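You operate a simulated robot arm through the tools that you are given. There is no shell and no other tool.

You are at the controls of a simulated robot arm. One attempt, no reset.

JOB
Tighten the mast bolt, then test the tilt: fully back, fully forward, level.
Fine: level = pointer at the green mark; the key goes on for it and off at the end.
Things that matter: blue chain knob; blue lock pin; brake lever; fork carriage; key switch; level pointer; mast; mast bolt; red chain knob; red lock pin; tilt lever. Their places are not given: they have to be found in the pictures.

Only the result counts: the job must be done as asked and must still hold three seconds after the hand-in. Knocking over, shifting, dropping, spilling or breaking anything else fails it.

ROBOT AND FRAMES
A 7-joint arm with a two-finger parallel gripper, fixed in place. Base frame: the origin is at the foot of the arm, x ahead of it, y to its left, z up. Lengths are in mm, angles in degrees, forces in N, time in s.
Its first joint turns from -132.0 to 132.0 degrees. Payload 3.91 kg.
The tool frame sits at the grasp point between the pads (the TCP): z along the fingers, y along the line on which they close. The tips reach 30 mm beyond it. The gripper opens to 110 mm. The fingers are 20 mm wide and 10 mm thick; the gripper's body (48 by 112 mm) begins 55 mm behind the TCP.
Orientation is that of the tool frame in the base frame, as a unit quaternion [x, y, z, w]. With the fingers straight down and closing along the base's y, the tool's x points along the base's -x, its y along +y and its z along -z.

CONTROLS
- The arm moves only by the tool nudge_tool. Its argument "targets" is a list of rows, each an object of numbers (a shift or turn left out is 0, a gripper value left out holds the last): "x", "y", "z": the shift along the tool's x, y, z in mm; "ax", "ay", "az": the turn, a rotation vector about the tool's x, y, z in degrees; "grip": the closure in counts, from 0 (fully open) to 255 (shut). In form: [{"x": .., "y": .., "z": .., "ax": .., "ay": .., "az": .., "grip": ..}, ...]. A call has 1 to 20 rows; each row shifts and turns the commanded pose from where the row before left it, along the tool's axes as they then stand. Each row takes 0.2 s and may step no farther than 50 mm and 8.6 degrees from the row before; otherwise, or with a gripper value out of range, the whole call is refused. A pose out of reach is approached as far as the arm can. The call stops where the force on the tool passes 90 N (or 10 N more than at its start, if that is more) or the arm is blocked; 0.2 s more then pass. Each finger travels about 108 mm/s and halts on what it meets, pressing with about 22 N; the grip force reading is that of the motor and also rises with nothing between the fingers. The clock runs only during rows and for 0.2 s after the last one: add rows that do not move to give the fingers time. It gives the time, the measured TCP pose, the force on the tool (base axes), the opening and the grip force at its end, in the units of the frame above (readings bear some noise), with the torque about the TCP (base axes, N m) and any sound that the robot's microphone picked up, and new pictures: "pictures" is both (left out), scene, wrist or none.
- Cameras (640 x 400 px; columns grow to the right, rows downward): "scene" is fixed at [220.4, 499.5, 1743.2]; the picture's right is [0.18, 0.98, 0.00], its down [0.90, -0.16, -0.41] and it looks along [-0.40, 0.07, -0.91] (base axes); focal length 214 px, centre (320, 200). "wrist" rides on the gripper at [72, 17, -103] in the tool frame; the picture's right is [-0.23, 0.97, 0.00], its down [-0.76, -0.18, -0.62] and it looks along [-0.61, -0.14, 0.78] (tool axes); focal length 222 px, centre (320, 200).
- pixel_to_xyz(camera, pixels): there is no depth. For up to 12 entries [column, row, z] of the newest picture of that camera ("zoom" is the newest enlarged one), the place [x, y] in the base frame at which the ray of that pixel passes the height z, good to about 3 mm. No time passes.
- close_up(camera, box): a new picture of the part [left, top, right, bottom] of that camera's present view, enlarged. No time passes.
- close_job(): hands the job in; it is judged then, once.

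Unless the task says otherwise, let go and move clear before handing in.

The tools are called after ">>>" as name(argument=value, ...) on one line, values as JSON. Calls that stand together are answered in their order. nudge_tool: Moves the arm, as the interface text tells. Its arguments: {"type":"object","properties":{"targets":{"type":"array","items":{"type":"object","properties":{"x":{"type":"number"},"y":{"type":"number"},"z":{"type":"number"},"ax":{"type":"number"},"ay":{"type":"number"},"az":{"type":"number"},"grip":{"type":"number"}}}},"pictures":{"type":"string","enum":["both","scene","wrist","none"]}},"required":["targets"]} The other tools are called the same way: pixel_to_xyz (camera, pixels) gives the place at which the rays of pixels pass given heights; close_up (camera, box) takes an enlarged picture of a part of a camera's view; close_job () hands the job in.

At the start:

```text
clock: 0.0
eef_pos: [-35.1, 447.7, 1381.0]
tcp_rot: [0.0, 1.0, 0.0, 0.0]
force: [0.3, 0.3, -0.4]
torque: [-0.02, -0.01, 0.02]
finger_gap: 110.1
finger_force: 0.0
```

scene: 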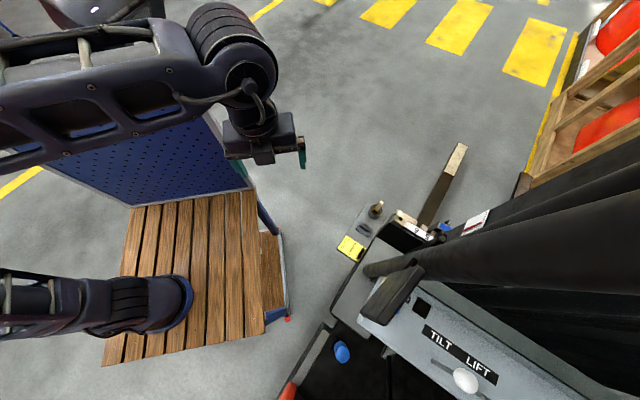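
wrist: 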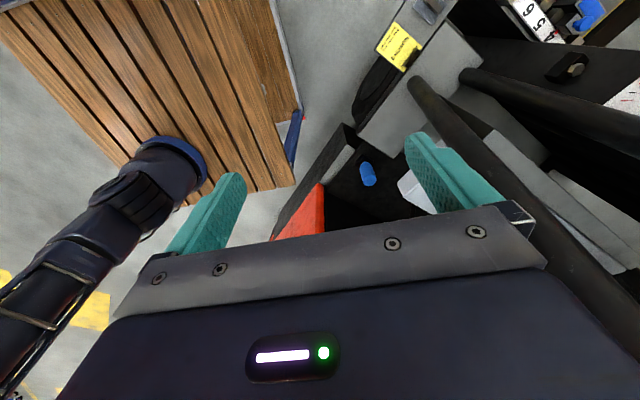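

The scene picture shows a forklift at right: console with TILT/LIFT labels near (460,355), a yellow label near (350,247), and small knobs near (375,210) and (440,228). I'll enlarge those regions before moving.

>>> close_up(camera="scene", box=[320, 180, 520, 305])

>>> close_up(camera="scene", box=[280, 275, 480, 400])

>>> close_up(camera="scene", box=[440, 275, 640, 400])

>>> close_up(camera="wrist", box=[320, 0, 640, 200])

```text
3.20 times, centred on (420, 242) of scene
```

zoom: 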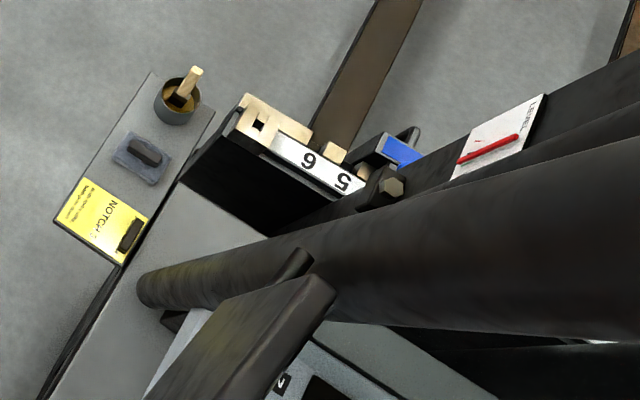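

```text
3.20 times, centred on (380, 338) of scene
```

zoom: 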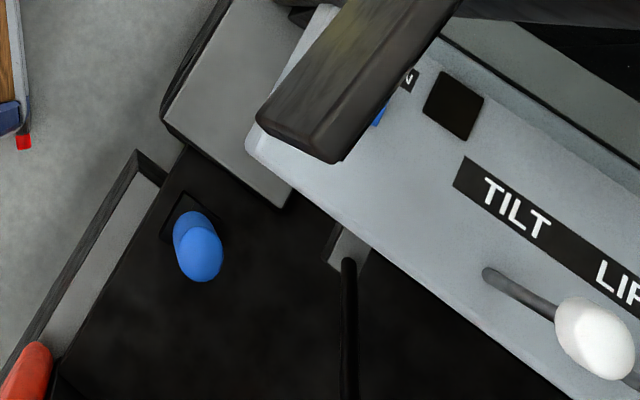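

```text
3.20 times, centred on (540, 338) of scene
```

zoom: 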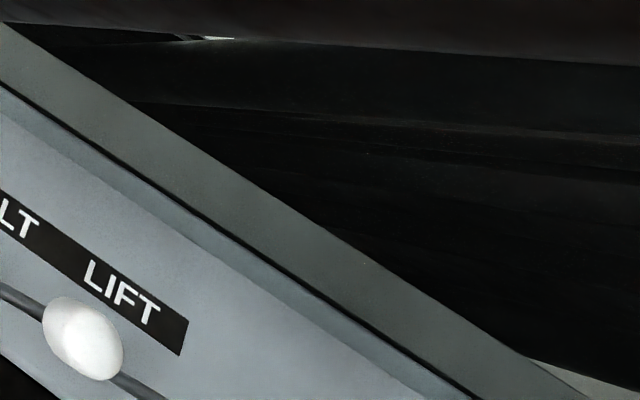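

```text
2.00 times, centred on (480, 100) of wrist
```

zoom: 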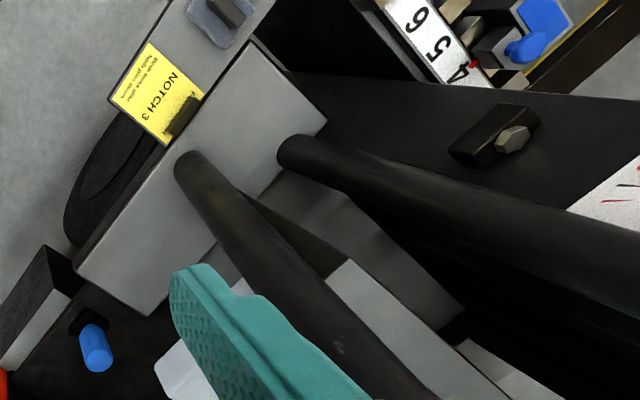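

The enlarged views show a hex bolt on a bracket (zoom pixel 393,187), a 4-5-6 scale, a cup with a wooden-handled item, a yellow "NOTCH" sign and the console. I'll read the sign and check the camera geometry next.

>>> close_up(camera="wrist", box=[360, 10, 440, 60])

>>> close_up(camera="wrist", box=[500, 0, 640, 88])

>>> close_up(camera="scene", box=[335, 190, 415, 265])

>>> close_up(camera="scene", box=[390, 195, 500, 260])

>>> pixel_to_xyz(camera="scene", pixels=[[180, 295, 0], [180, 295, 500], [180, 295, 900], [443, 240, 900], [443, 240, 600], [443, 240, 300], [465, 380, 1000], [465, 380, 700], [350, 247, 900], [350, 247, 500]])

```text
8.00 times, centred on (400, 35) of wrist
```

zoom: 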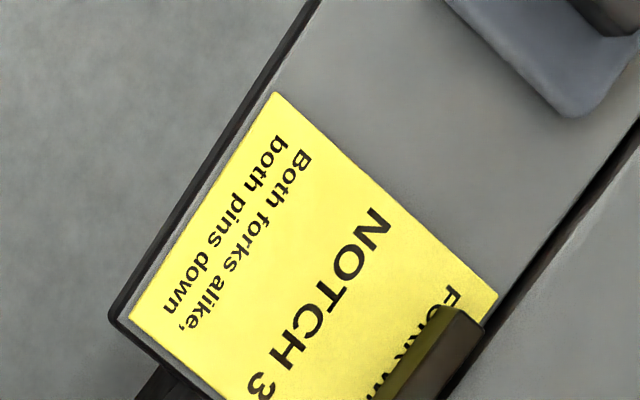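

```text
4.55 times, centred on (570, 44) of wrist
```

zoom: 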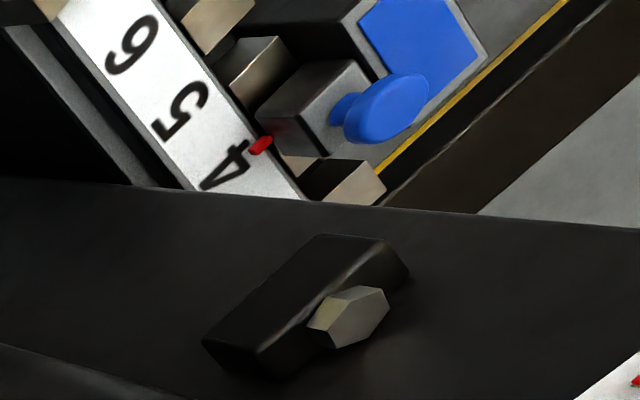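

```text
5.33 times, centred on (375, 228) of scene
```

zoom: 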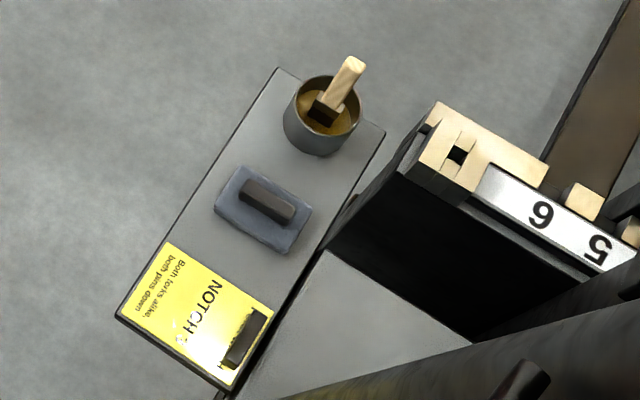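

```text
5.82 times, centred on (445, 228) of scene
```

zoom: 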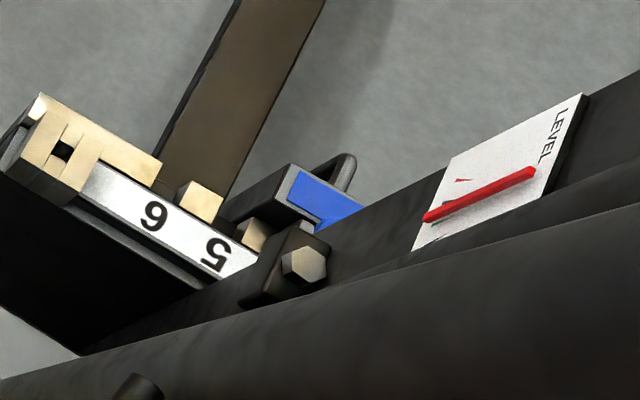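

```text
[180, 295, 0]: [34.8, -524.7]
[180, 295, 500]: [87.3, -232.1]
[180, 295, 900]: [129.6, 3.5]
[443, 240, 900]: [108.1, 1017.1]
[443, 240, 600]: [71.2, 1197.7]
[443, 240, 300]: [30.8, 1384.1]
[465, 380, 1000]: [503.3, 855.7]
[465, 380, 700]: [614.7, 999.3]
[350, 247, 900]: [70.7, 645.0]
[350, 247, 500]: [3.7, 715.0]
```

Triangulating both views puts the bolt head near (110, 1018, 900) and shows the "LEVEL" gauge with a red pointer off the green mark at scene (470,220). I'll yaw the tool so the wrist camera faces the truck.

>>> nudge_tool(targets=[{"az": -8}, {"az": -8}, {"az": -8}, {"az": -8}, {"az": -8}, {"az": -8}, {"az": -8}, {"az": -8}, {"az": -8}])

```text
clock: 2.0
eef_pos: [-34.2, 447.4, 1381.9]
tcp_rot: [-0.588, 0.809, 0.0, 0.0]
force: [-0.1, 0.2, 0.4]
torque: [-0.01, 0.01, -0.03]
finger_gap: 110.1
finger_force: 0.1
```

scene: 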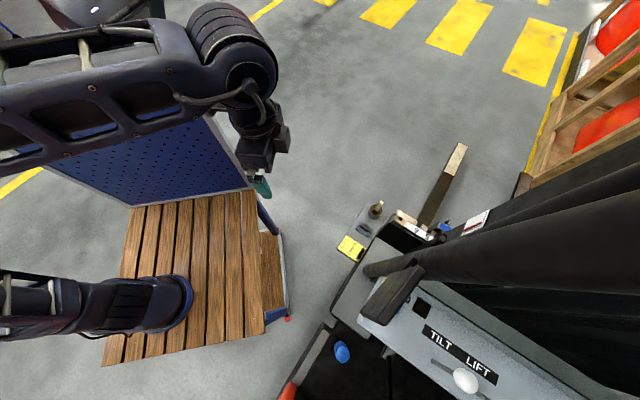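
wrist: 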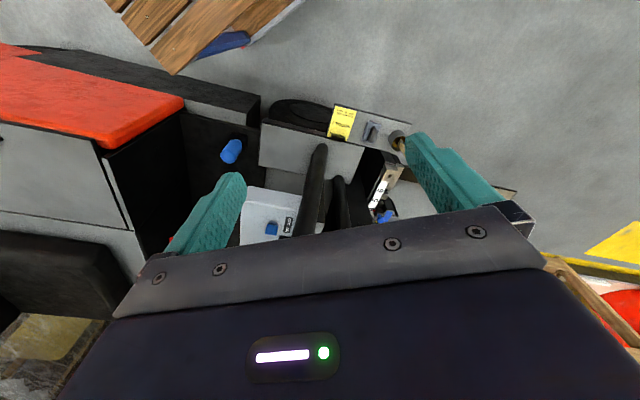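

The wrist view now covers the truck: key switch (blue, ~272,228), sign (343,122), scale (380,195). I'll enlarge the middle of it.

>>> close_up(camera="wrist", box=[200, 90, 440, 240])

>>> close_up(camera="wrist", box=[230, 150, 330, 240])

>>> close_up(camera="wrist", box=[320, 90, 440, 230])

```text
2.67 times, centred on (320, 165) of wrist
```

zoom: 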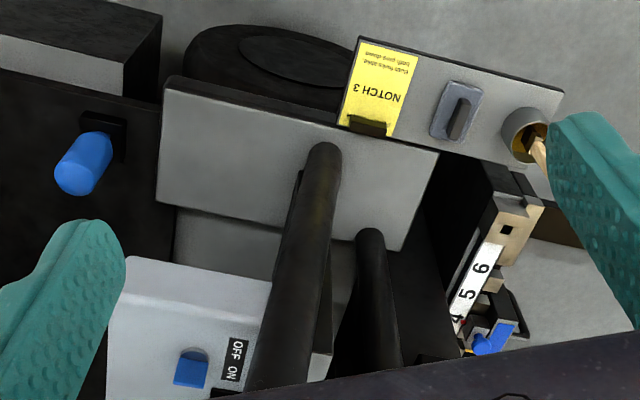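

```text
4.44 times, centred on (280, 195) of wrist
```

zoom: 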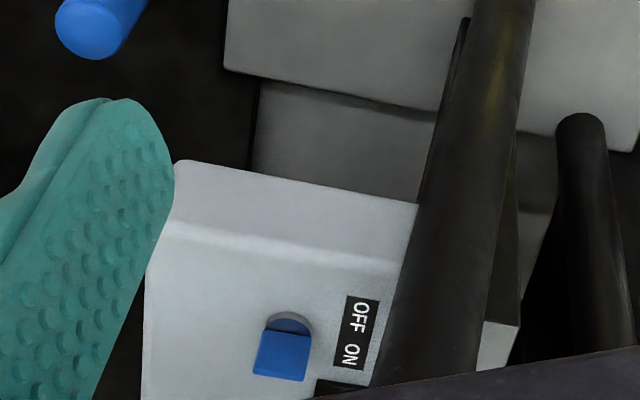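

```text
2.86 times, centred on (380, 160) of wrist
```

zoom: 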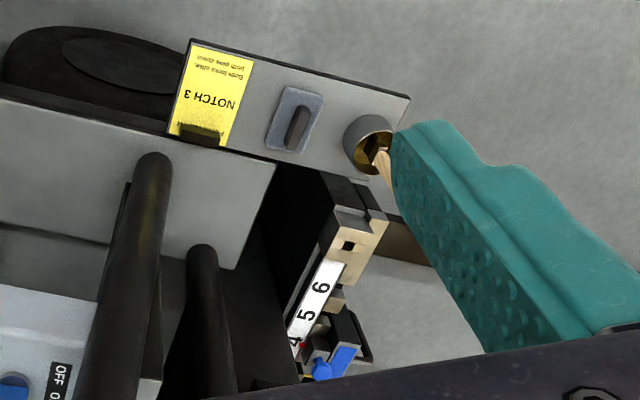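

The key switch is a blue paddle with OFF/ON labels beside a black tube. I'll query rays from both cameras to triangulate the key, bolt, levers and surfaces.

>>> pixel_to_xyz(camera="wrist", pixels=[[271.4, 228.8, 1100], [271.4, 228.8, 900], [271.4, 228.8, 700], [260, 190, 900], [260, 190, 700], [343, 122, 900], [343, 122, 500], [231, 150, 900], [231, 150, 500]])

>>> pixel_to_xyz(camera="scene", pixels=[[398.8, 311.4, 1100], [398.8, 311.4, 900], [398.8, 311.4, 700], [350, 247, 700], [341, 352, 900], [341, 352, 500], [341, 352, 700], [465, 380, 1100], [465, 380, 900], [376, 209, 900], [376, 209, 500]])

>>> close_up(camera="scene", box=[380, 290, 500, 400])

```text
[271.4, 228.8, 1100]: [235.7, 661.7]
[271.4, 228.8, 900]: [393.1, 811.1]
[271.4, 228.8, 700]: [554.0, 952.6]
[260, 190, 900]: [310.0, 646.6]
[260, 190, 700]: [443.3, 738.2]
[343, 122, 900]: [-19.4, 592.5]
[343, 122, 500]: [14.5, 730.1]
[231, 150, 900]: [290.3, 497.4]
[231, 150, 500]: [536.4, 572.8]
```

```text
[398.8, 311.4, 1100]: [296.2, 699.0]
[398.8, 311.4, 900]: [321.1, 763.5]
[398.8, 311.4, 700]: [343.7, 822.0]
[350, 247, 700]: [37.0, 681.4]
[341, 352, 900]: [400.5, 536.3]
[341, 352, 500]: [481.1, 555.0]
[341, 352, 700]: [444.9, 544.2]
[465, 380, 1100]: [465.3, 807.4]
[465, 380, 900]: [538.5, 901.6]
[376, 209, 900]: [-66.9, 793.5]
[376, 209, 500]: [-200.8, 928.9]
```

```text
3.64 times, centred on (440, 345) of scene
```

zoom: 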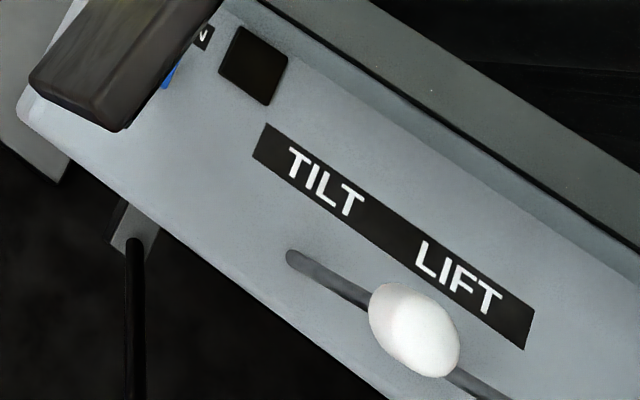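

The key triangulates to about (308, 729, 1007) and the tilt lever has a white knob near scene (465,380) with its rod base under "TILT" at (432,361). I'll finish squaring the yaw and move along +x to look at the console from above.

>>> nudge_tool(targets=[{"az": -8}, {"az": -8}, {"az": -2}, {"y": -45}, {"y": -45}, {"y": -45}, {"y": -45}, {"y": -45}, {"y": -45}, {"y": -45}])

```text
clock: 4.2
eef_pos: [282.3, 448.4, 1382.0]
tcp_rot: [0.708, -0.706, 0.001, -0.001]
force: [-0.8, 0.5, -0.2]
torque: [0.02, -0.03, 0.0]
finger_gap: 110.3
finger_force: 0.1
```

scene: 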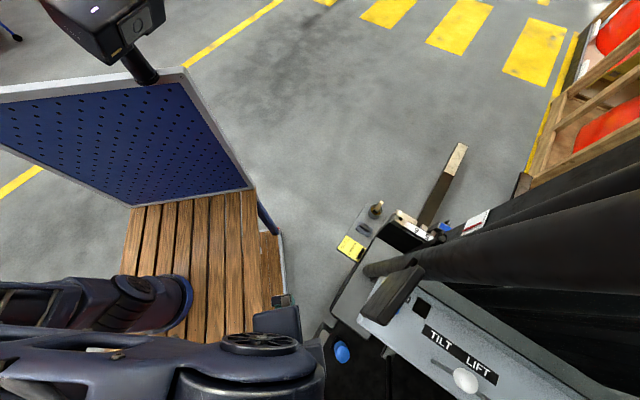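
wrist: 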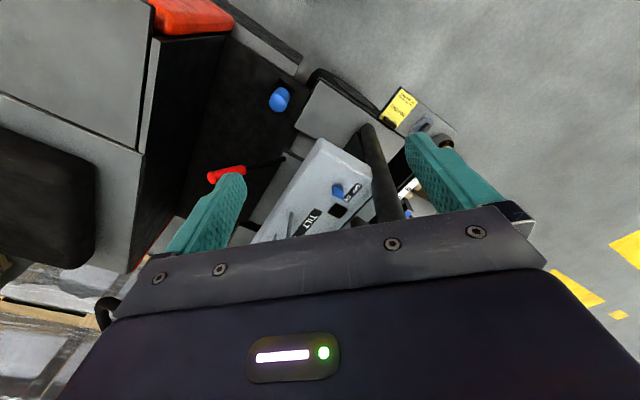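

From x≈282 the wrist view shows the console with TILT/LIFT plate and key, plus the post in front. I'll enlarge both views.

>>> close_up(camera="wrist", box=[200, 80, 460, 240])

>>> close_up(camera="wrist", box=[260, 130, 400, 240])

>>> close_up(camera="scene", box=[240, 280, 400, 400])

```text
2.46 times, centred on (330, 160) of wrist
```

zoom: 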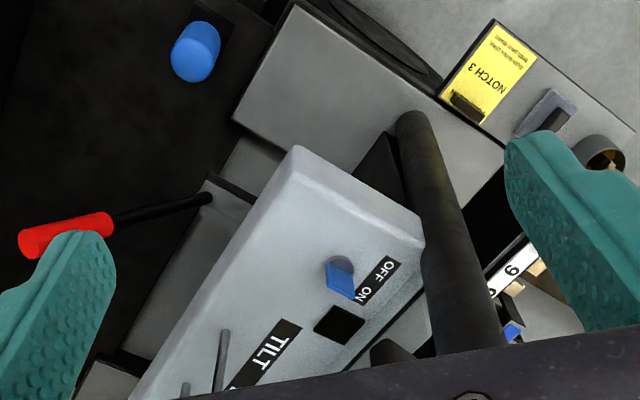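

```text
3.64 times, centred on (330, 185) of wrist
```

zoom: 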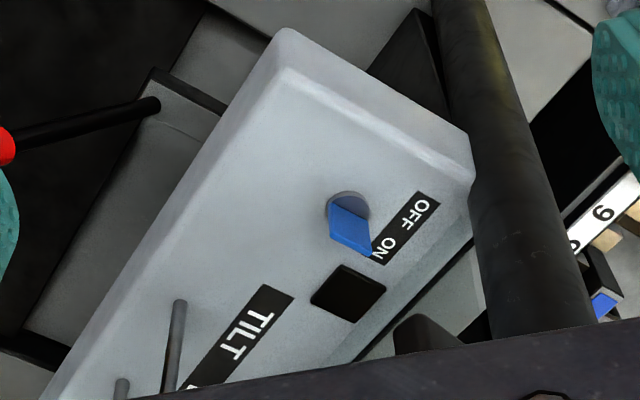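

```text
3.33 times, centred on (320, 340) of scene
```

zoom: 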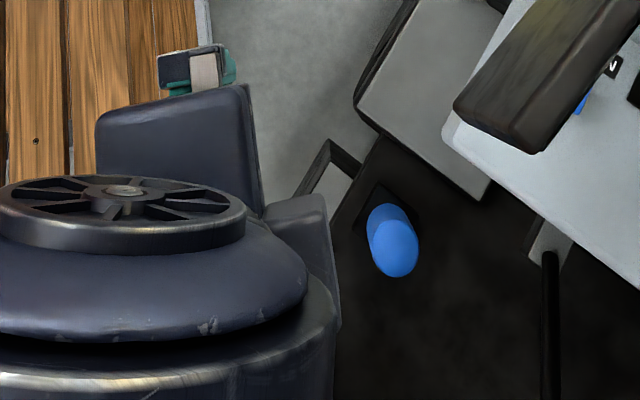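

The console, key, brake lever (red grip, wrist 230,175) and a dark bar end (wrist ~359,222) overhanging it are visible. I'll tilt the tool upward about its y axis to see the mast and that bar more from the side.

>>> nudge_tool(targets=[{"x": 30, "ay": -8}, {"x": 30, "ay": -8}, {"ay": -8}, {"ay": -8}, {"ay": -3}])

```text
clock: 5.4
eef_pos: [280.5, 388.9, 1376.8]
tcp_rot: [-0.674, 0.674, 0.213, 0.213]
force: [-0.1, -0.8, -0.3]
torque: [0.0, -0.01, -0.01]
finger_gap: 109.9
finger_force: 0.0
```

scene: 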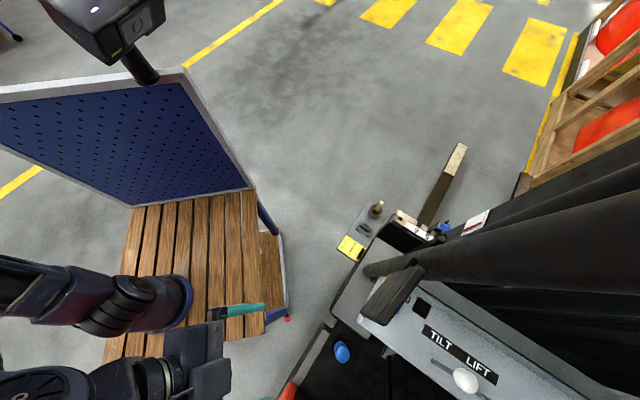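
wrist: 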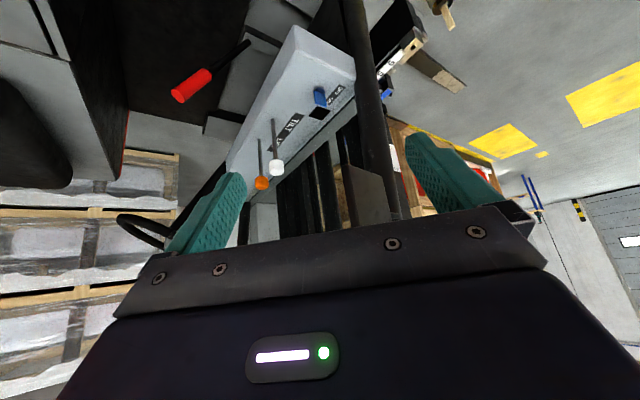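

Now two levers appear (white knob 276,168; orange knob 261,183) and a dark paddle by the post at (365,190). Enlarging.

>>> close_up(camera="wrist", box=[220, 60, 420, 230])

>>> close_up(camera="wrist", box=[330, 0, 470, 110])

>>> close_up(camera="wrist", box=[240, 70, 360, 190])

```text
2.35 times, centred on (320, 145) of wrist
```

zoom: 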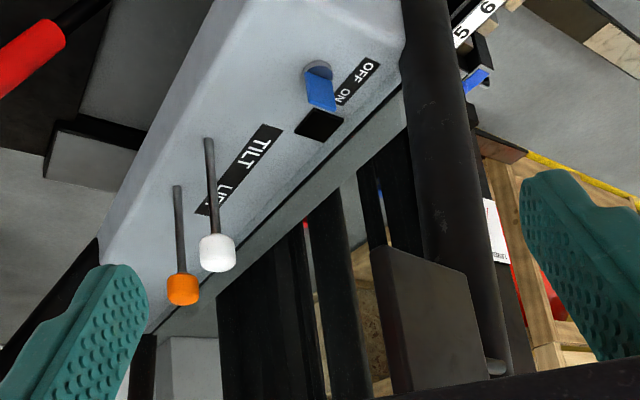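

```text
3.64 times, centred on (400, 55) of wrist
```

zoom: 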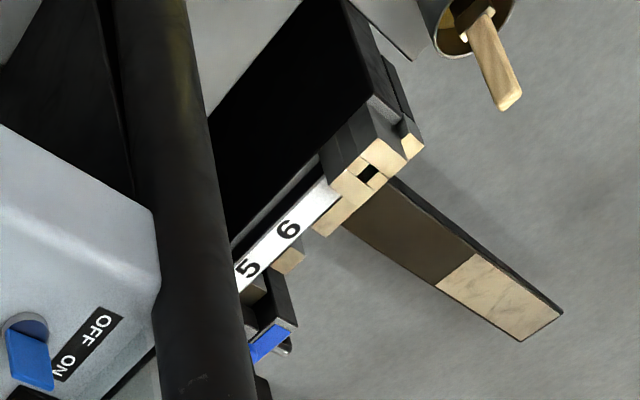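

```text
3.33 times, centred on (300, 130) of wrist
```

zoom: 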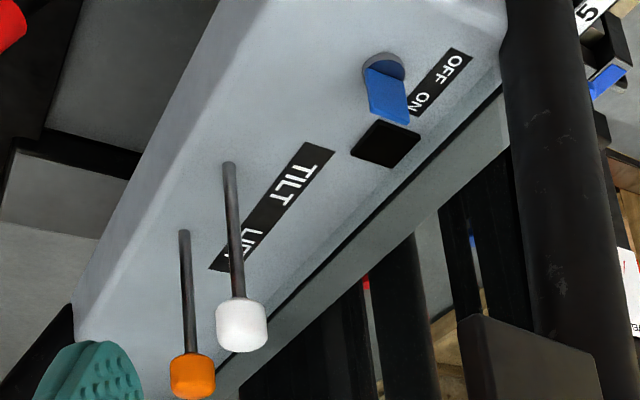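

White knob = TILT, orange = LIFT; a mirror-like plate hangs off the post. I'll get rays for the knob, lever base, key and mirror corners from both cameras.

>>> pixel_to_xyz(camera="wrist", pixels=[[276.2, 167.5, 1150], [276.2, 167.5, 1050], [272.3, 119.5, 1050], [272.3, 119.5, 950], [318.8, 90.4, 1050], [318.8, 90.4, 950], [261.5, 182.5, 1150], [261.5, 182.5, 1050], [343.4, 166.4, 1250], [343.4, 166.4, 1150], [381.7, 177, 1250], [381.7, 177, 1150]])

>>> pixel_to_xyz(camera="scene", pixels=[[465.5, 380.7, 1150], [465.5, 380.7, 1050], [431.7, 361, 1050], [431.7, 361, 950], [398.8, 311.4, 1050], [398.8, 311.4, 950], [361, 313, 1250], [361, 313, 1150], [384, 325, 1250], [384, 325, 1150], [418, 272, 1250], [418, 272, 1150]])

```text
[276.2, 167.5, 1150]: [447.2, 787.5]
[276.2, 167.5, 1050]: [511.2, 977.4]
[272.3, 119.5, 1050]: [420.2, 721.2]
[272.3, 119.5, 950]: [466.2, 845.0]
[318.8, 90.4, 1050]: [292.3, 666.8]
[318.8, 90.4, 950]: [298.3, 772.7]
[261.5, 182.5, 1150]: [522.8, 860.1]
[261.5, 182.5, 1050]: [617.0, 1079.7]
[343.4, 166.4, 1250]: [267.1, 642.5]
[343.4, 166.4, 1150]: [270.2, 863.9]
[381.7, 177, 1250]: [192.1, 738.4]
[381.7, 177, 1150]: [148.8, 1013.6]
```

```text
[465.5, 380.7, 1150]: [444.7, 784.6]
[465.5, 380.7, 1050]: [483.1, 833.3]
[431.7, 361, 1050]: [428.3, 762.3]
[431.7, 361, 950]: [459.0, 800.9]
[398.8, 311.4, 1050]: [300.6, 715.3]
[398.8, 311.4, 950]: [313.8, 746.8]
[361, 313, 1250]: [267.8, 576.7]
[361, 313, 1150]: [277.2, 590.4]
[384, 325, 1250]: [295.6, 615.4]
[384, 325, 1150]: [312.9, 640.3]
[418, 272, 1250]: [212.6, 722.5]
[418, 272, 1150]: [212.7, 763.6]
```

White knob sits at about (445, 785, 1151) above a base at (443, 781, 1002); the mirror spans z≈1280–1430 near (205–270, 570–655). I'll untilt and move to x≈-45, then toward +y for a close look at the mast bolt, staying clear of the post.

>>> nudge_tool(targets=[{"y": 46, "ay": 8}, {"y": 46, "ay": 8}, {"y": 46, "ay": 8}, {"y": 46, "ay": 8}, {"y": 46, "ay": 3}, {"y": 46}, {"y": 47}, {"x": -45}, {"x": -45}, {"x": -45}, {"x": -45}, {"x": -45}, {"x": -45}, {"z": 40}, {"z": 40}])

```text
clock: 8.6
eef_pos: [-42.9, 656.1, 1300.0]
tcp_rot: [0.707, -0.707, -0.001, -0.001]
force: [0.3, -0.2, 0.5]
torque: [0.02, -0.01, 0.03]
finger_gap: 109.9
finger_force: 0.1
```

scene: 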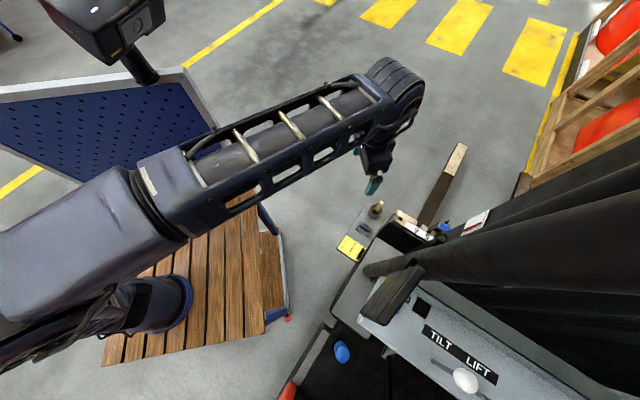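
wrist: 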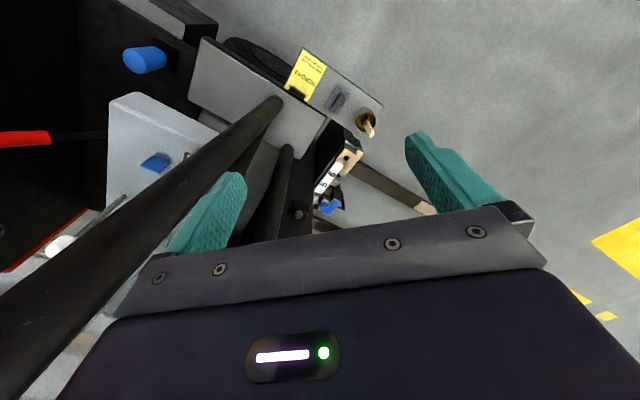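

The bolt appears near wrist (298,213) beside the scale and blue pin; I'll enlarge it.

>>> close_up(camera="wrist", box=[240, 130, 380, 240])

>>> close_up(camera="wrist", box=[270, 190, 340, 240])

>>> close_up(camera="scene", box=[415, 200, 495, 250])

>>> pixel_to_xyz(camera="wrist", pixels=[[298, 213, 950], [298, 213, 900], [298, 213, 850]])

```text
3.64 times, centred on (310, 185) of wrist
```

zoom: 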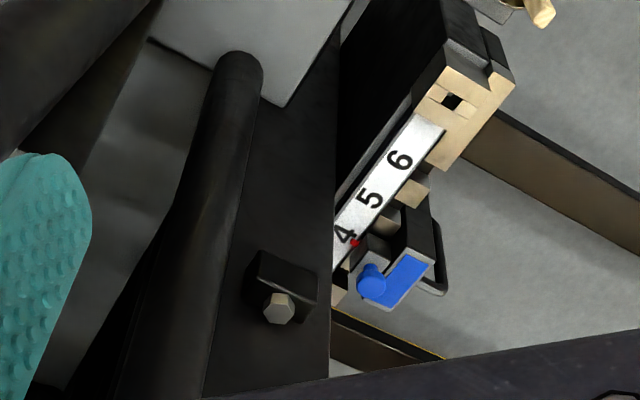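

```text
8.00 times, centred on (305, 215) of wrist
```

zoom: 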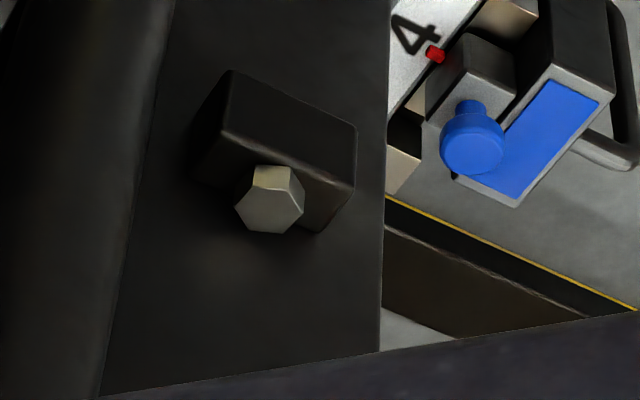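

```text
8.00 times, centred on (455, 225) of scene
```

zoom: 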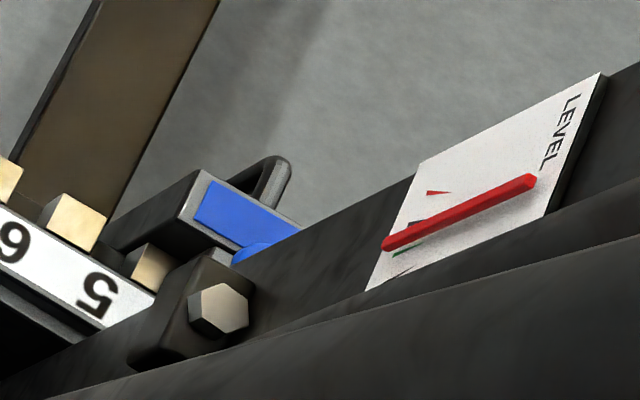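

```text
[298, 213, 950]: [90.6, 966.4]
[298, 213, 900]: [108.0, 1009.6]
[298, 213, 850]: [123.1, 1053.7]
```

The bolt is a vertical hex head on top of the bracket (wrist 298,216), with a tube standing to its left and the mast plate behind it. I'll move closer above it for exact geometry.

>>> nudge_tool(targets=[{"x": -45, "y": -10}, {"x": -45, "y": -10}, {"x": -45, "y": -10}, {"x": -45, "y": -10}, {"x": -14, "z": 40}])

```text
clock: 9.8
eef_pos: [-2.7, 853.6, 1259.4]
tcp_rot: [0.708, -0.706, 0.0, 0.0]
force: [0.3, -0.4, 0.8]
torque: [0.02, 0.01, 0.0]
finger_gap: 109.8
finger_force: 0.1
```

scene: 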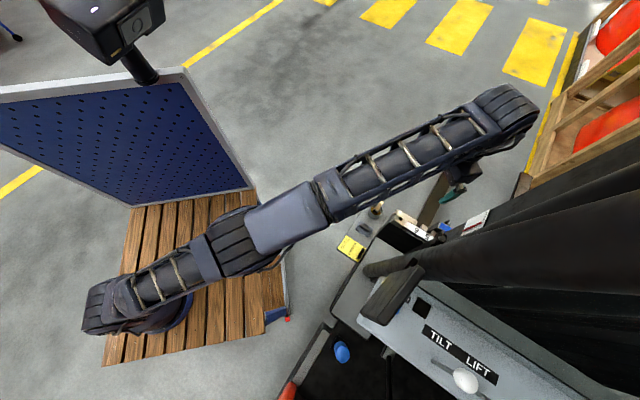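
wrist: 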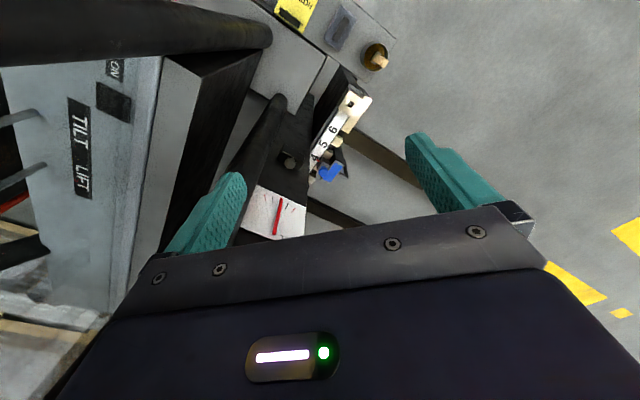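

>>> close_up(camera="wrist", box=[220, 80, 380, 240])

>>> close_up(camera="wrist", box=[250, 130, 330, 180])

>>> close_up(camera="wrist", box=[230, 180, 320, 245])

```text
2.50 times, centred on (300, 160) of wrist
```

zoom: 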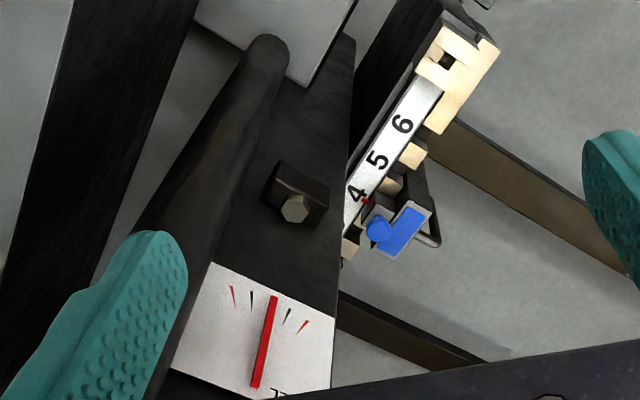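

```text
8.00 times, centred on (290, 155) of wrist
```

zoom: 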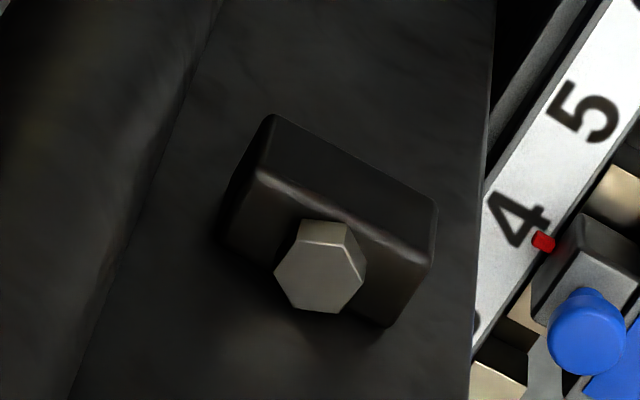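

```text
6.15 times, centred on (275, 212) of wrist
```

zoom: 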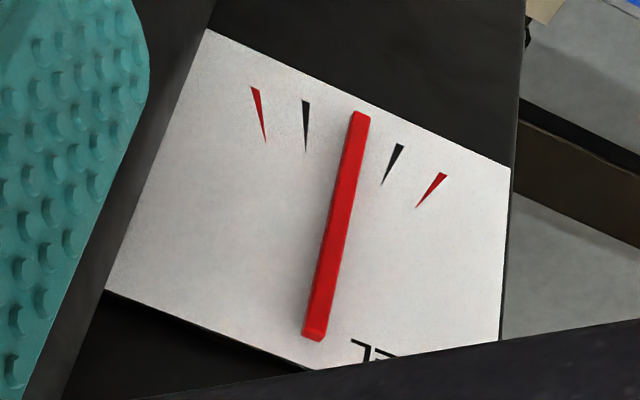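

The gauge is now clear (red pointer between black marks, green behind it) and the bolt top face is at wrist (290,163). I'll compute its position from both views.

>>> pixel_to_xyz(camera="wrist", pixels=[[290, 163.25, 920], [290, 163.25, 900], [290, 163.25, 880], [285.6, 145, 900], [303.7, 151, 900], [296, 172, 900], [268, 170, 900], [268, 170, 1000], [289.5, 152, 880], [312, 130, 800], [305, 240, 1000]])

>>> pixel_to_xyz(camera="scene", pixels=[[443, 238.4, 920], [443, 238.4, 900], [443, 238.4, 880]])

```text
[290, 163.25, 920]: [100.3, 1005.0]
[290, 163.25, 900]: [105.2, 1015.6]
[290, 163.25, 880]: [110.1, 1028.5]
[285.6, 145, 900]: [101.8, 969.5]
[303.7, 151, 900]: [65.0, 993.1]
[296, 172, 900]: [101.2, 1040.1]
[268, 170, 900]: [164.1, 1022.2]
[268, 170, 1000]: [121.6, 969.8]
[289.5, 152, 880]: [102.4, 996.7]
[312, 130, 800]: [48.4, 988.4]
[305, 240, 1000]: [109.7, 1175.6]
```

```text
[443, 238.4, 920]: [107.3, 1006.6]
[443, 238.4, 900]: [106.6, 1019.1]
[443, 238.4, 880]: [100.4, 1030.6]
```

The bolt head is at about (105, 1016, 902), with the mast plate ~50 mm behind it and a post on its +x/-y side, so a horizontal wrench-like grip from the -x/-y quadrant fits best. I'll check heights of the scale and blue pin, and the post edges.

>>> pixel_to_xyz(camera="wrist", pixels=[[331, 171, 850], [331, 171, 750], [331, 171, 650], [351, 100, 750], [351, 100, 600], [347, 105, 850], [260, 200, 1000], [260, 200, 900], [284, 100, 700], [284, 100, 600]])

>>> pixel_to_xyz(camera="scene", pixels=[[445, 226, 850], [445, 226, 750], [445, 226, 650], [399, 213, 850], [399, 213, 750], [399, 213, 600]])

>>> close_up(camera="wrist", box=[300, 80, 380, 200])

```text
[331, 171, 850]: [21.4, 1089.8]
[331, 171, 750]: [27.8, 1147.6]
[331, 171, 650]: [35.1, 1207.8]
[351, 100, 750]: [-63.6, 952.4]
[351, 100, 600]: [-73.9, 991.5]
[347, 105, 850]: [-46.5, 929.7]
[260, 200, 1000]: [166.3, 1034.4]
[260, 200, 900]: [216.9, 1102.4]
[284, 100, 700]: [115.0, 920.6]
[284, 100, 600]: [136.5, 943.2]
```

```text
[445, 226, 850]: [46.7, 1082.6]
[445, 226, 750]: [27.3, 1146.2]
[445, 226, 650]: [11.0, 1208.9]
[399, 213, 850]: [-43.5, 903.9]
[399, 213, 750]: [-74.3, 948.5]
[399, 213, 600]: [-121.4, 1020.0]
```

```text
3.33 times, centred on (340, 140) of wrist
```

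zoom: 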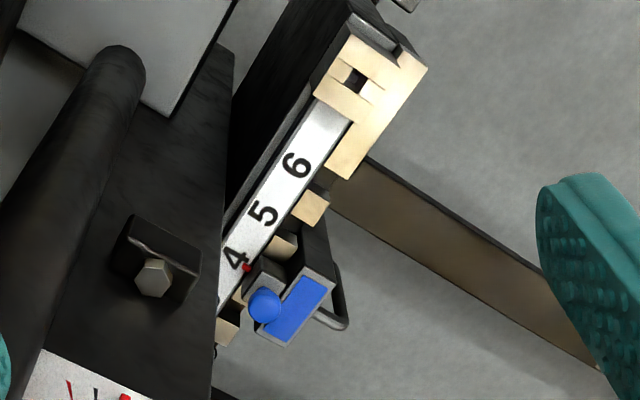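

The carriage and pins all lie below z≈760, and the truck is yawed about 28°, so the space in front of and outward from the bolt is open. I'll back off a bit and turn the tool about its axis so the camera ends above the gripper for a near-horizontal approach.

>>> nudge_tool(targets=[{"x": 40, "az": 8.5}, {"x": 30, "az": 8.5}, {"az": 8.5}, {"az": 8.5}, {"az": 8.5}, {"az": 8.5}, {"az": 8.5}, {"az": 8.5}, {"az": 8.5}, {"az": 8.5}, {"az": 8.5}, {"az": 8.5}, {"az": 8.5}, {"az": 8.5}, {"az": 8.5}, {"az": 8.5}, {"az": 8.5}, {"az": 8.5}, {"az": 8.5}, {"az": 8.5}])

```text
clock: 14.0
eef_pos: [-6.3, 782.9, 1258.6]
tcp_rot: [0.644, 0.765, 0.001, -0.001]
force: [2.3, -0.1, 0.4]
torque: [-0.02, 0.15, -0.04]
finger_gap: 110.1
finger_force: 0.1
```

scene: 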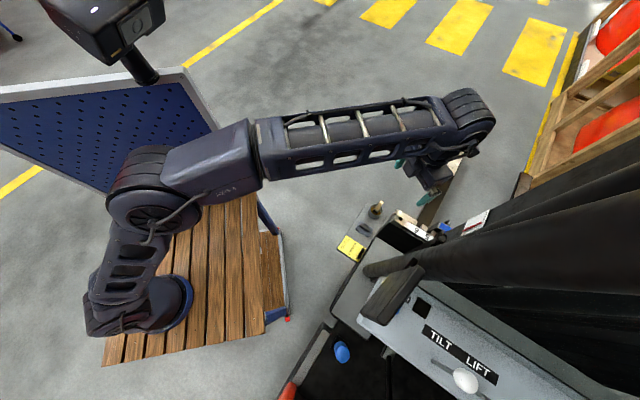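
wrist: 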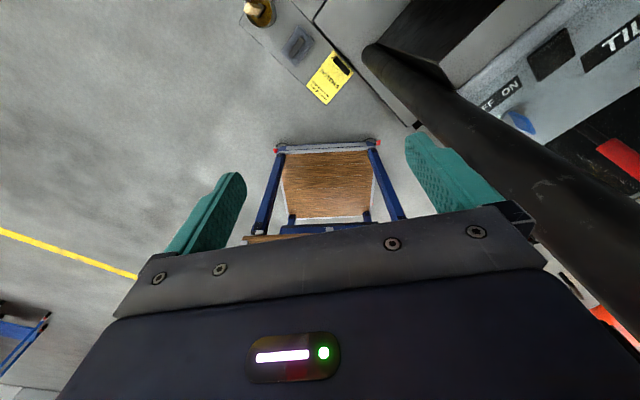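

Yaw reached x-axis at ~100°. I'll turn a further 63° so the fingers will point toward the bolt from the -x/-y side, then start tilting toward horizontal.

>>> nudge_tool(targets=[{"az": 7.9}, {"az": 7.9}, {"az": 7.9}, {"az": 7.9}, {"az": 7.9}, {"az": 7.9}, {"az": 7.9}, {"az": 7.5}, {"ay": 8.3}, {"ay": 8.3}, {"ay": 8.3}, {"ay": 8.3}, {"ay": 8.3}, {"ay": 8.3}])

```text
clock: 15.5
eef_pos: [119.8, 699.9, 1221.6]
tcp_rot: [0.89, 0.457, 0.006, -0.004]
force: [-12.0, 25.8, -12.1]
torque: [-3.04, -0.36, 2.28]
finger_gap: 110.1
finger_force: 0.1
out of reach, approached as far as the arm can: row 4, 5, 6, 7
stopped in row 7: the force on the tool passed its limit at 190 N (the readings are from after the stop); the commanded pose is now the measured one
```

scene: 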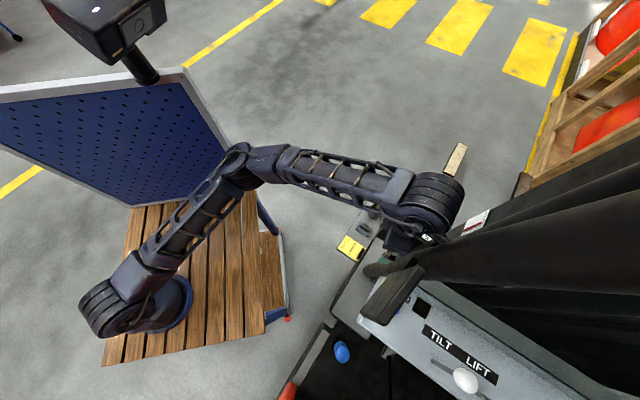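
wrist: 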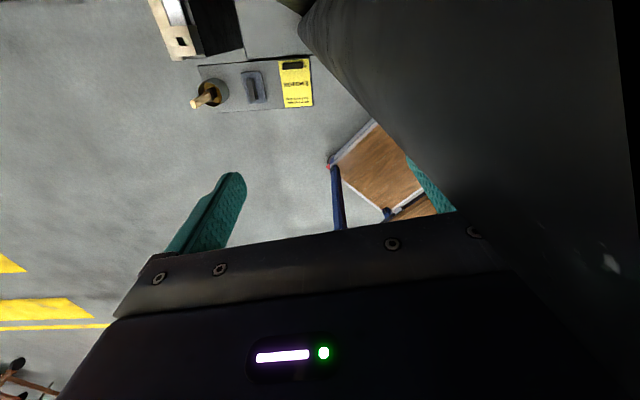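

The arm ran out of wrist range and drifted into the post (190 N stop at (120,700,1221)); that yaw side is unusable. I'll back straight off along the way it came (tool −y), slowly.

>>> nudge_tool(targets=[{"y": -10, "z": -2}, {"y": -15, "z": -3}, {"y": -20, "z": -4}, {"y": -20, "z": -4}])

```text
clock: 16.5
eef_pos: [117.0, 702.8, 1225.6]
tcp_rot: [0.89, 0.456, 0.008, -0.006]
force: [0.2, -1.2, 0.5]
torque: [-0.01, 0.01, 0.02]
finger_gap: 109.8
finger_force: 0.0
out of reach, approached as far as the arm can: row 2, 3, 4
```

scene: 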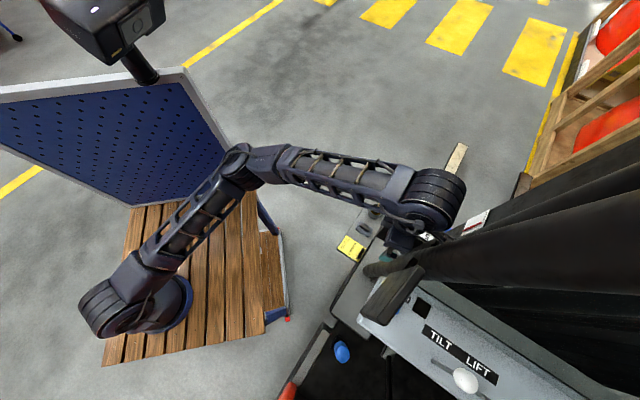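
wrist: 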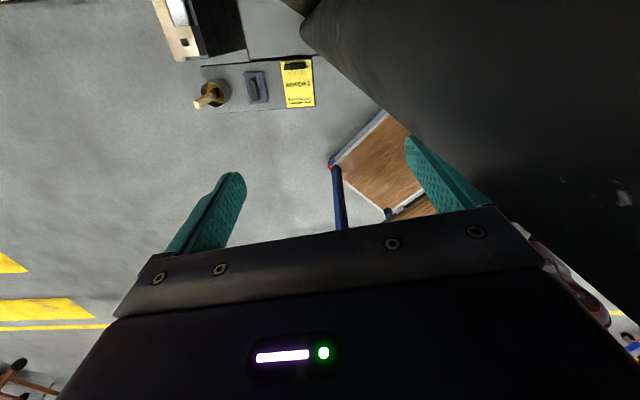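

Force is back to zero but the arm sits at the wrist limit, so the shift wasn't followed. I'll turn the yaw back the other way in small steps.

>>> nudge_tool(targets=[{"az": -8}, {"az": -8}, {"az": -8}])

```text
clock: 17.3
eef_pos: [112.8, 699.5, 1226.4]
tcp_rot: [0.777, 0.63, 0.007, -0.002]
force: [-44.1, -72.4, -9.0]
torque: [2.22, -1.74, -4.86]
finger_gap: 109.3
finger_force: 0.1
```

scene: 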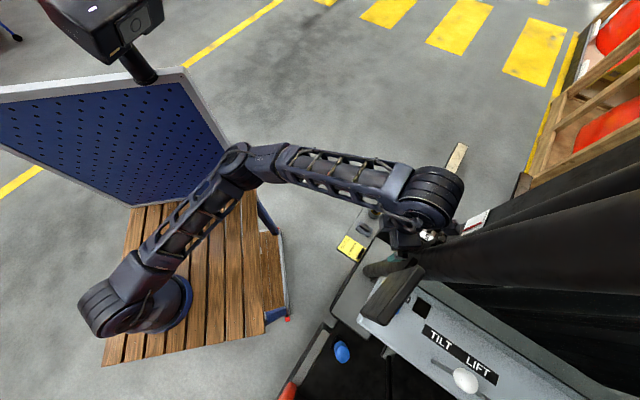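
wrist: 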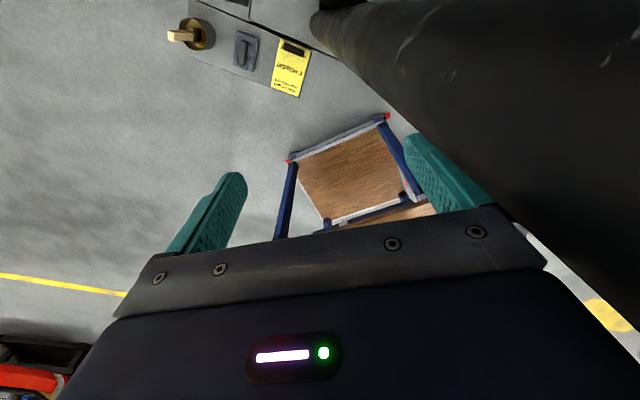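

Rotating in place pressed the body corner against the post (force −44,−72). I'll translate away along that force direction.

>>> nudge_tool(targets=[{"x": -12, "y": -6}, {"x": -15, "y": -8}, {"x": -20, "y": -15}])

```text
clock: 17.6
eef_pos: [112.0, 700.2, 1227.8]
tcp_rot: [0.778, 0.629, 0.006, -0.001]
force: [-21.1, -43.8, 2.1]
torque: [2.1, -1.23, -2.8]
finger_gap: 108.6
finger_force: 0.0
out of reach, approached as far as the arm can: row 1
stopped in row 1: the force on the tool passed its limit at 97 N (the readings are from after the stop); the commanded pose is now the measured one
```

scene: 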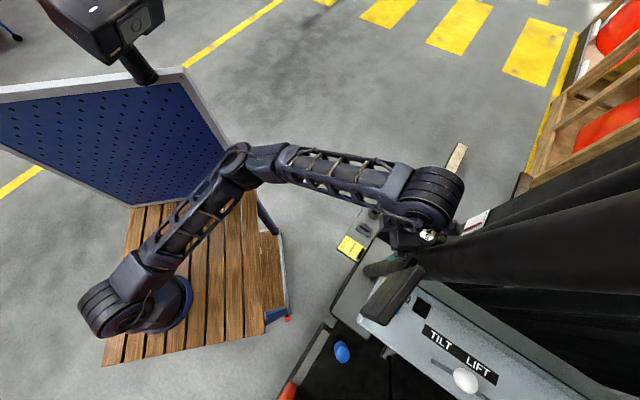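
wrist: 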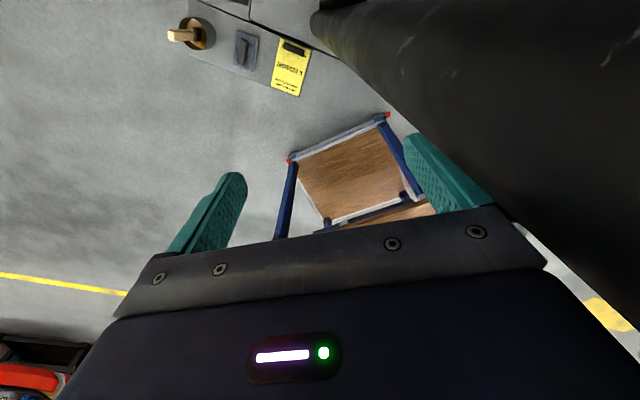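

Still touching with the wrist near its limit; I'll combine a small −x/−y shift with turning the yaw back so the pose becomes reachable.

>>> nudge_tool(targets=[{"x": -8, "y": -12, "az": -3}], pictures="none")

```text
clock: 17.9
eef_pos: [112.3, 699.0, 1227.0]
tcp_rot: [0.775, 0.632, 0.002, -0.001]
force: [-13.7, -51.0, 0.5]
torque: [3.38, -1.07, -3.63]
finger_gap: 108.0
finger_force: 0.1
out of reach, approached as far as the arm can: row 1
stopped in row 1: the force on the tool passed its limit at 113 N (the readings are from after the stop); the commanded pose is now the measured one
```

The finger gap is being squeezed (110→108), so the +y finger is bearing on the post. I'll close the fingers to free it without moving the arm.

>>> nudge_tool(targets=[{"grip": 200}, {"grip": 200}, {"grip": 200}])

```text
clock: 18.8
eef_pos: [110.4, 702.9, 1224.6]
tcp_rot: [0.773, 0.634, 0.003, -0.001]
force: [-21.0, 8.9, -3.7]
torque: [-0.52, -0.92, 0.77]
finger_gap: 23.8
finger_force: 0.0
```

scene: 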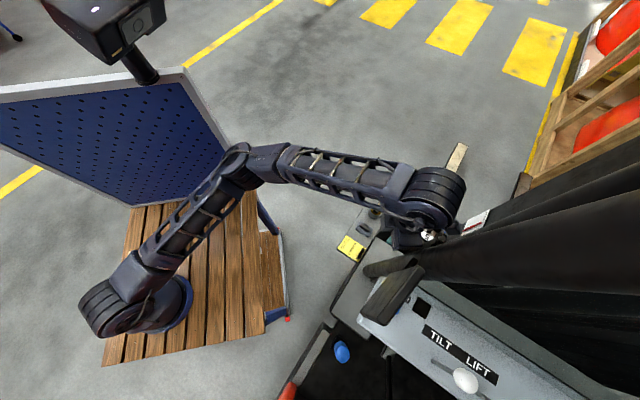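
wrist: 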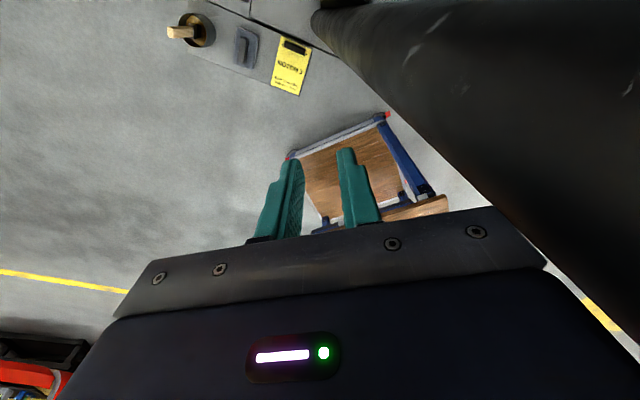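

Closing the fingers relieved most of the load; the rest pushes toward −x. I'll try a small pure −x shift now.

>>> nudge_tool(targets=[{"x": -3, "y": -15}], pictures="none")

```text
clock: 19.1
eef_pos: [108.4, 711.2, 1226.2]
tcp_rot: [0.775, 0.632, 0.005, -0.001]
force: [0.5, 0.1, 0.3]
torque: [-0.02, 0.02, 0.01]
finger_gap: 24.1
finger_force: 0.1
out of reach, approached as far as the arm can: row 1
```

Contact is cleared (force ~0). I'll now turn yaw back in small steps with −x motion and watch the force.

>>> nudge_tool(targets=[{"x": -6, "y": -12, "az": -4}, {"x": -6, "y": -12, "az": -4}], pictures="none")

```text
clock: 19.8
eef_pos: [89.7, 721.2, 1229.8]
tcp_rot: [0.728, 0.685, 0.003, 0.0]
force: [0.1, -0.2, -0.1]
torque: [0.0, -0.01, 0.0]
finger_gap: 23.7
finger_force: 0.1
out of reach, approached as far as the arm can: row 1, 2
```

Good—moving away freely at (90,721). Continuing in the same manner.

>>> nudge_tool(targets=[{"x": -4, "y": -14, "az": -5}, {"x": -4, "y": -14, "az": -5}, {"x": -4, "y": -14, "az": -6}, {"x": -4, "y": -14, "az": -6}])

```text
clock: 20.8
eef_pos: [53.3, 742.9, 1237.1]
tcp_rot: [0.584, 0.812, 0.003, 0.001]
force: [-0.7, 0.7, -0.5]
torque: [-0.02, -0.02, -0.03]
finger_gap: 23.8
finger_force: 0.0
out of reach, approached as far as the arm can: row 1, 2, 3, 4
```

scene: 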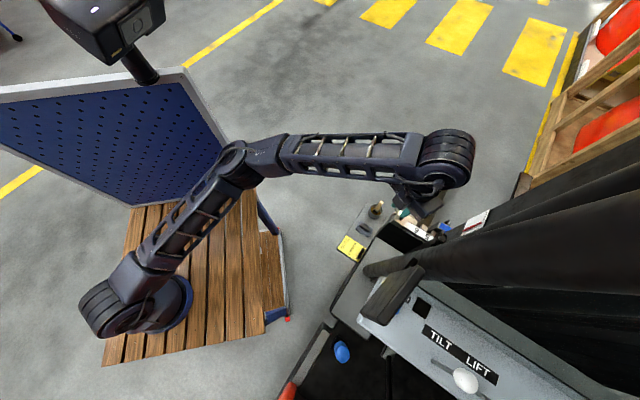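
wrist: 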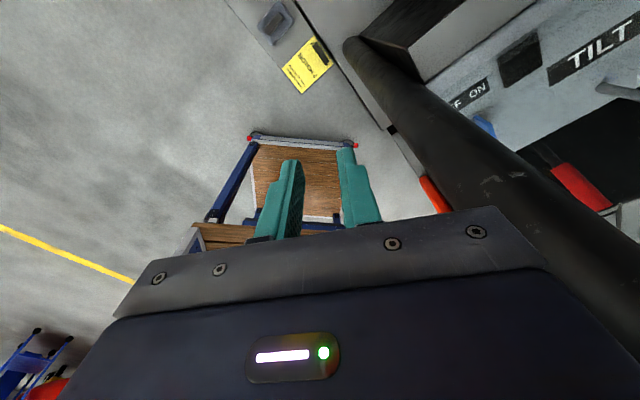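

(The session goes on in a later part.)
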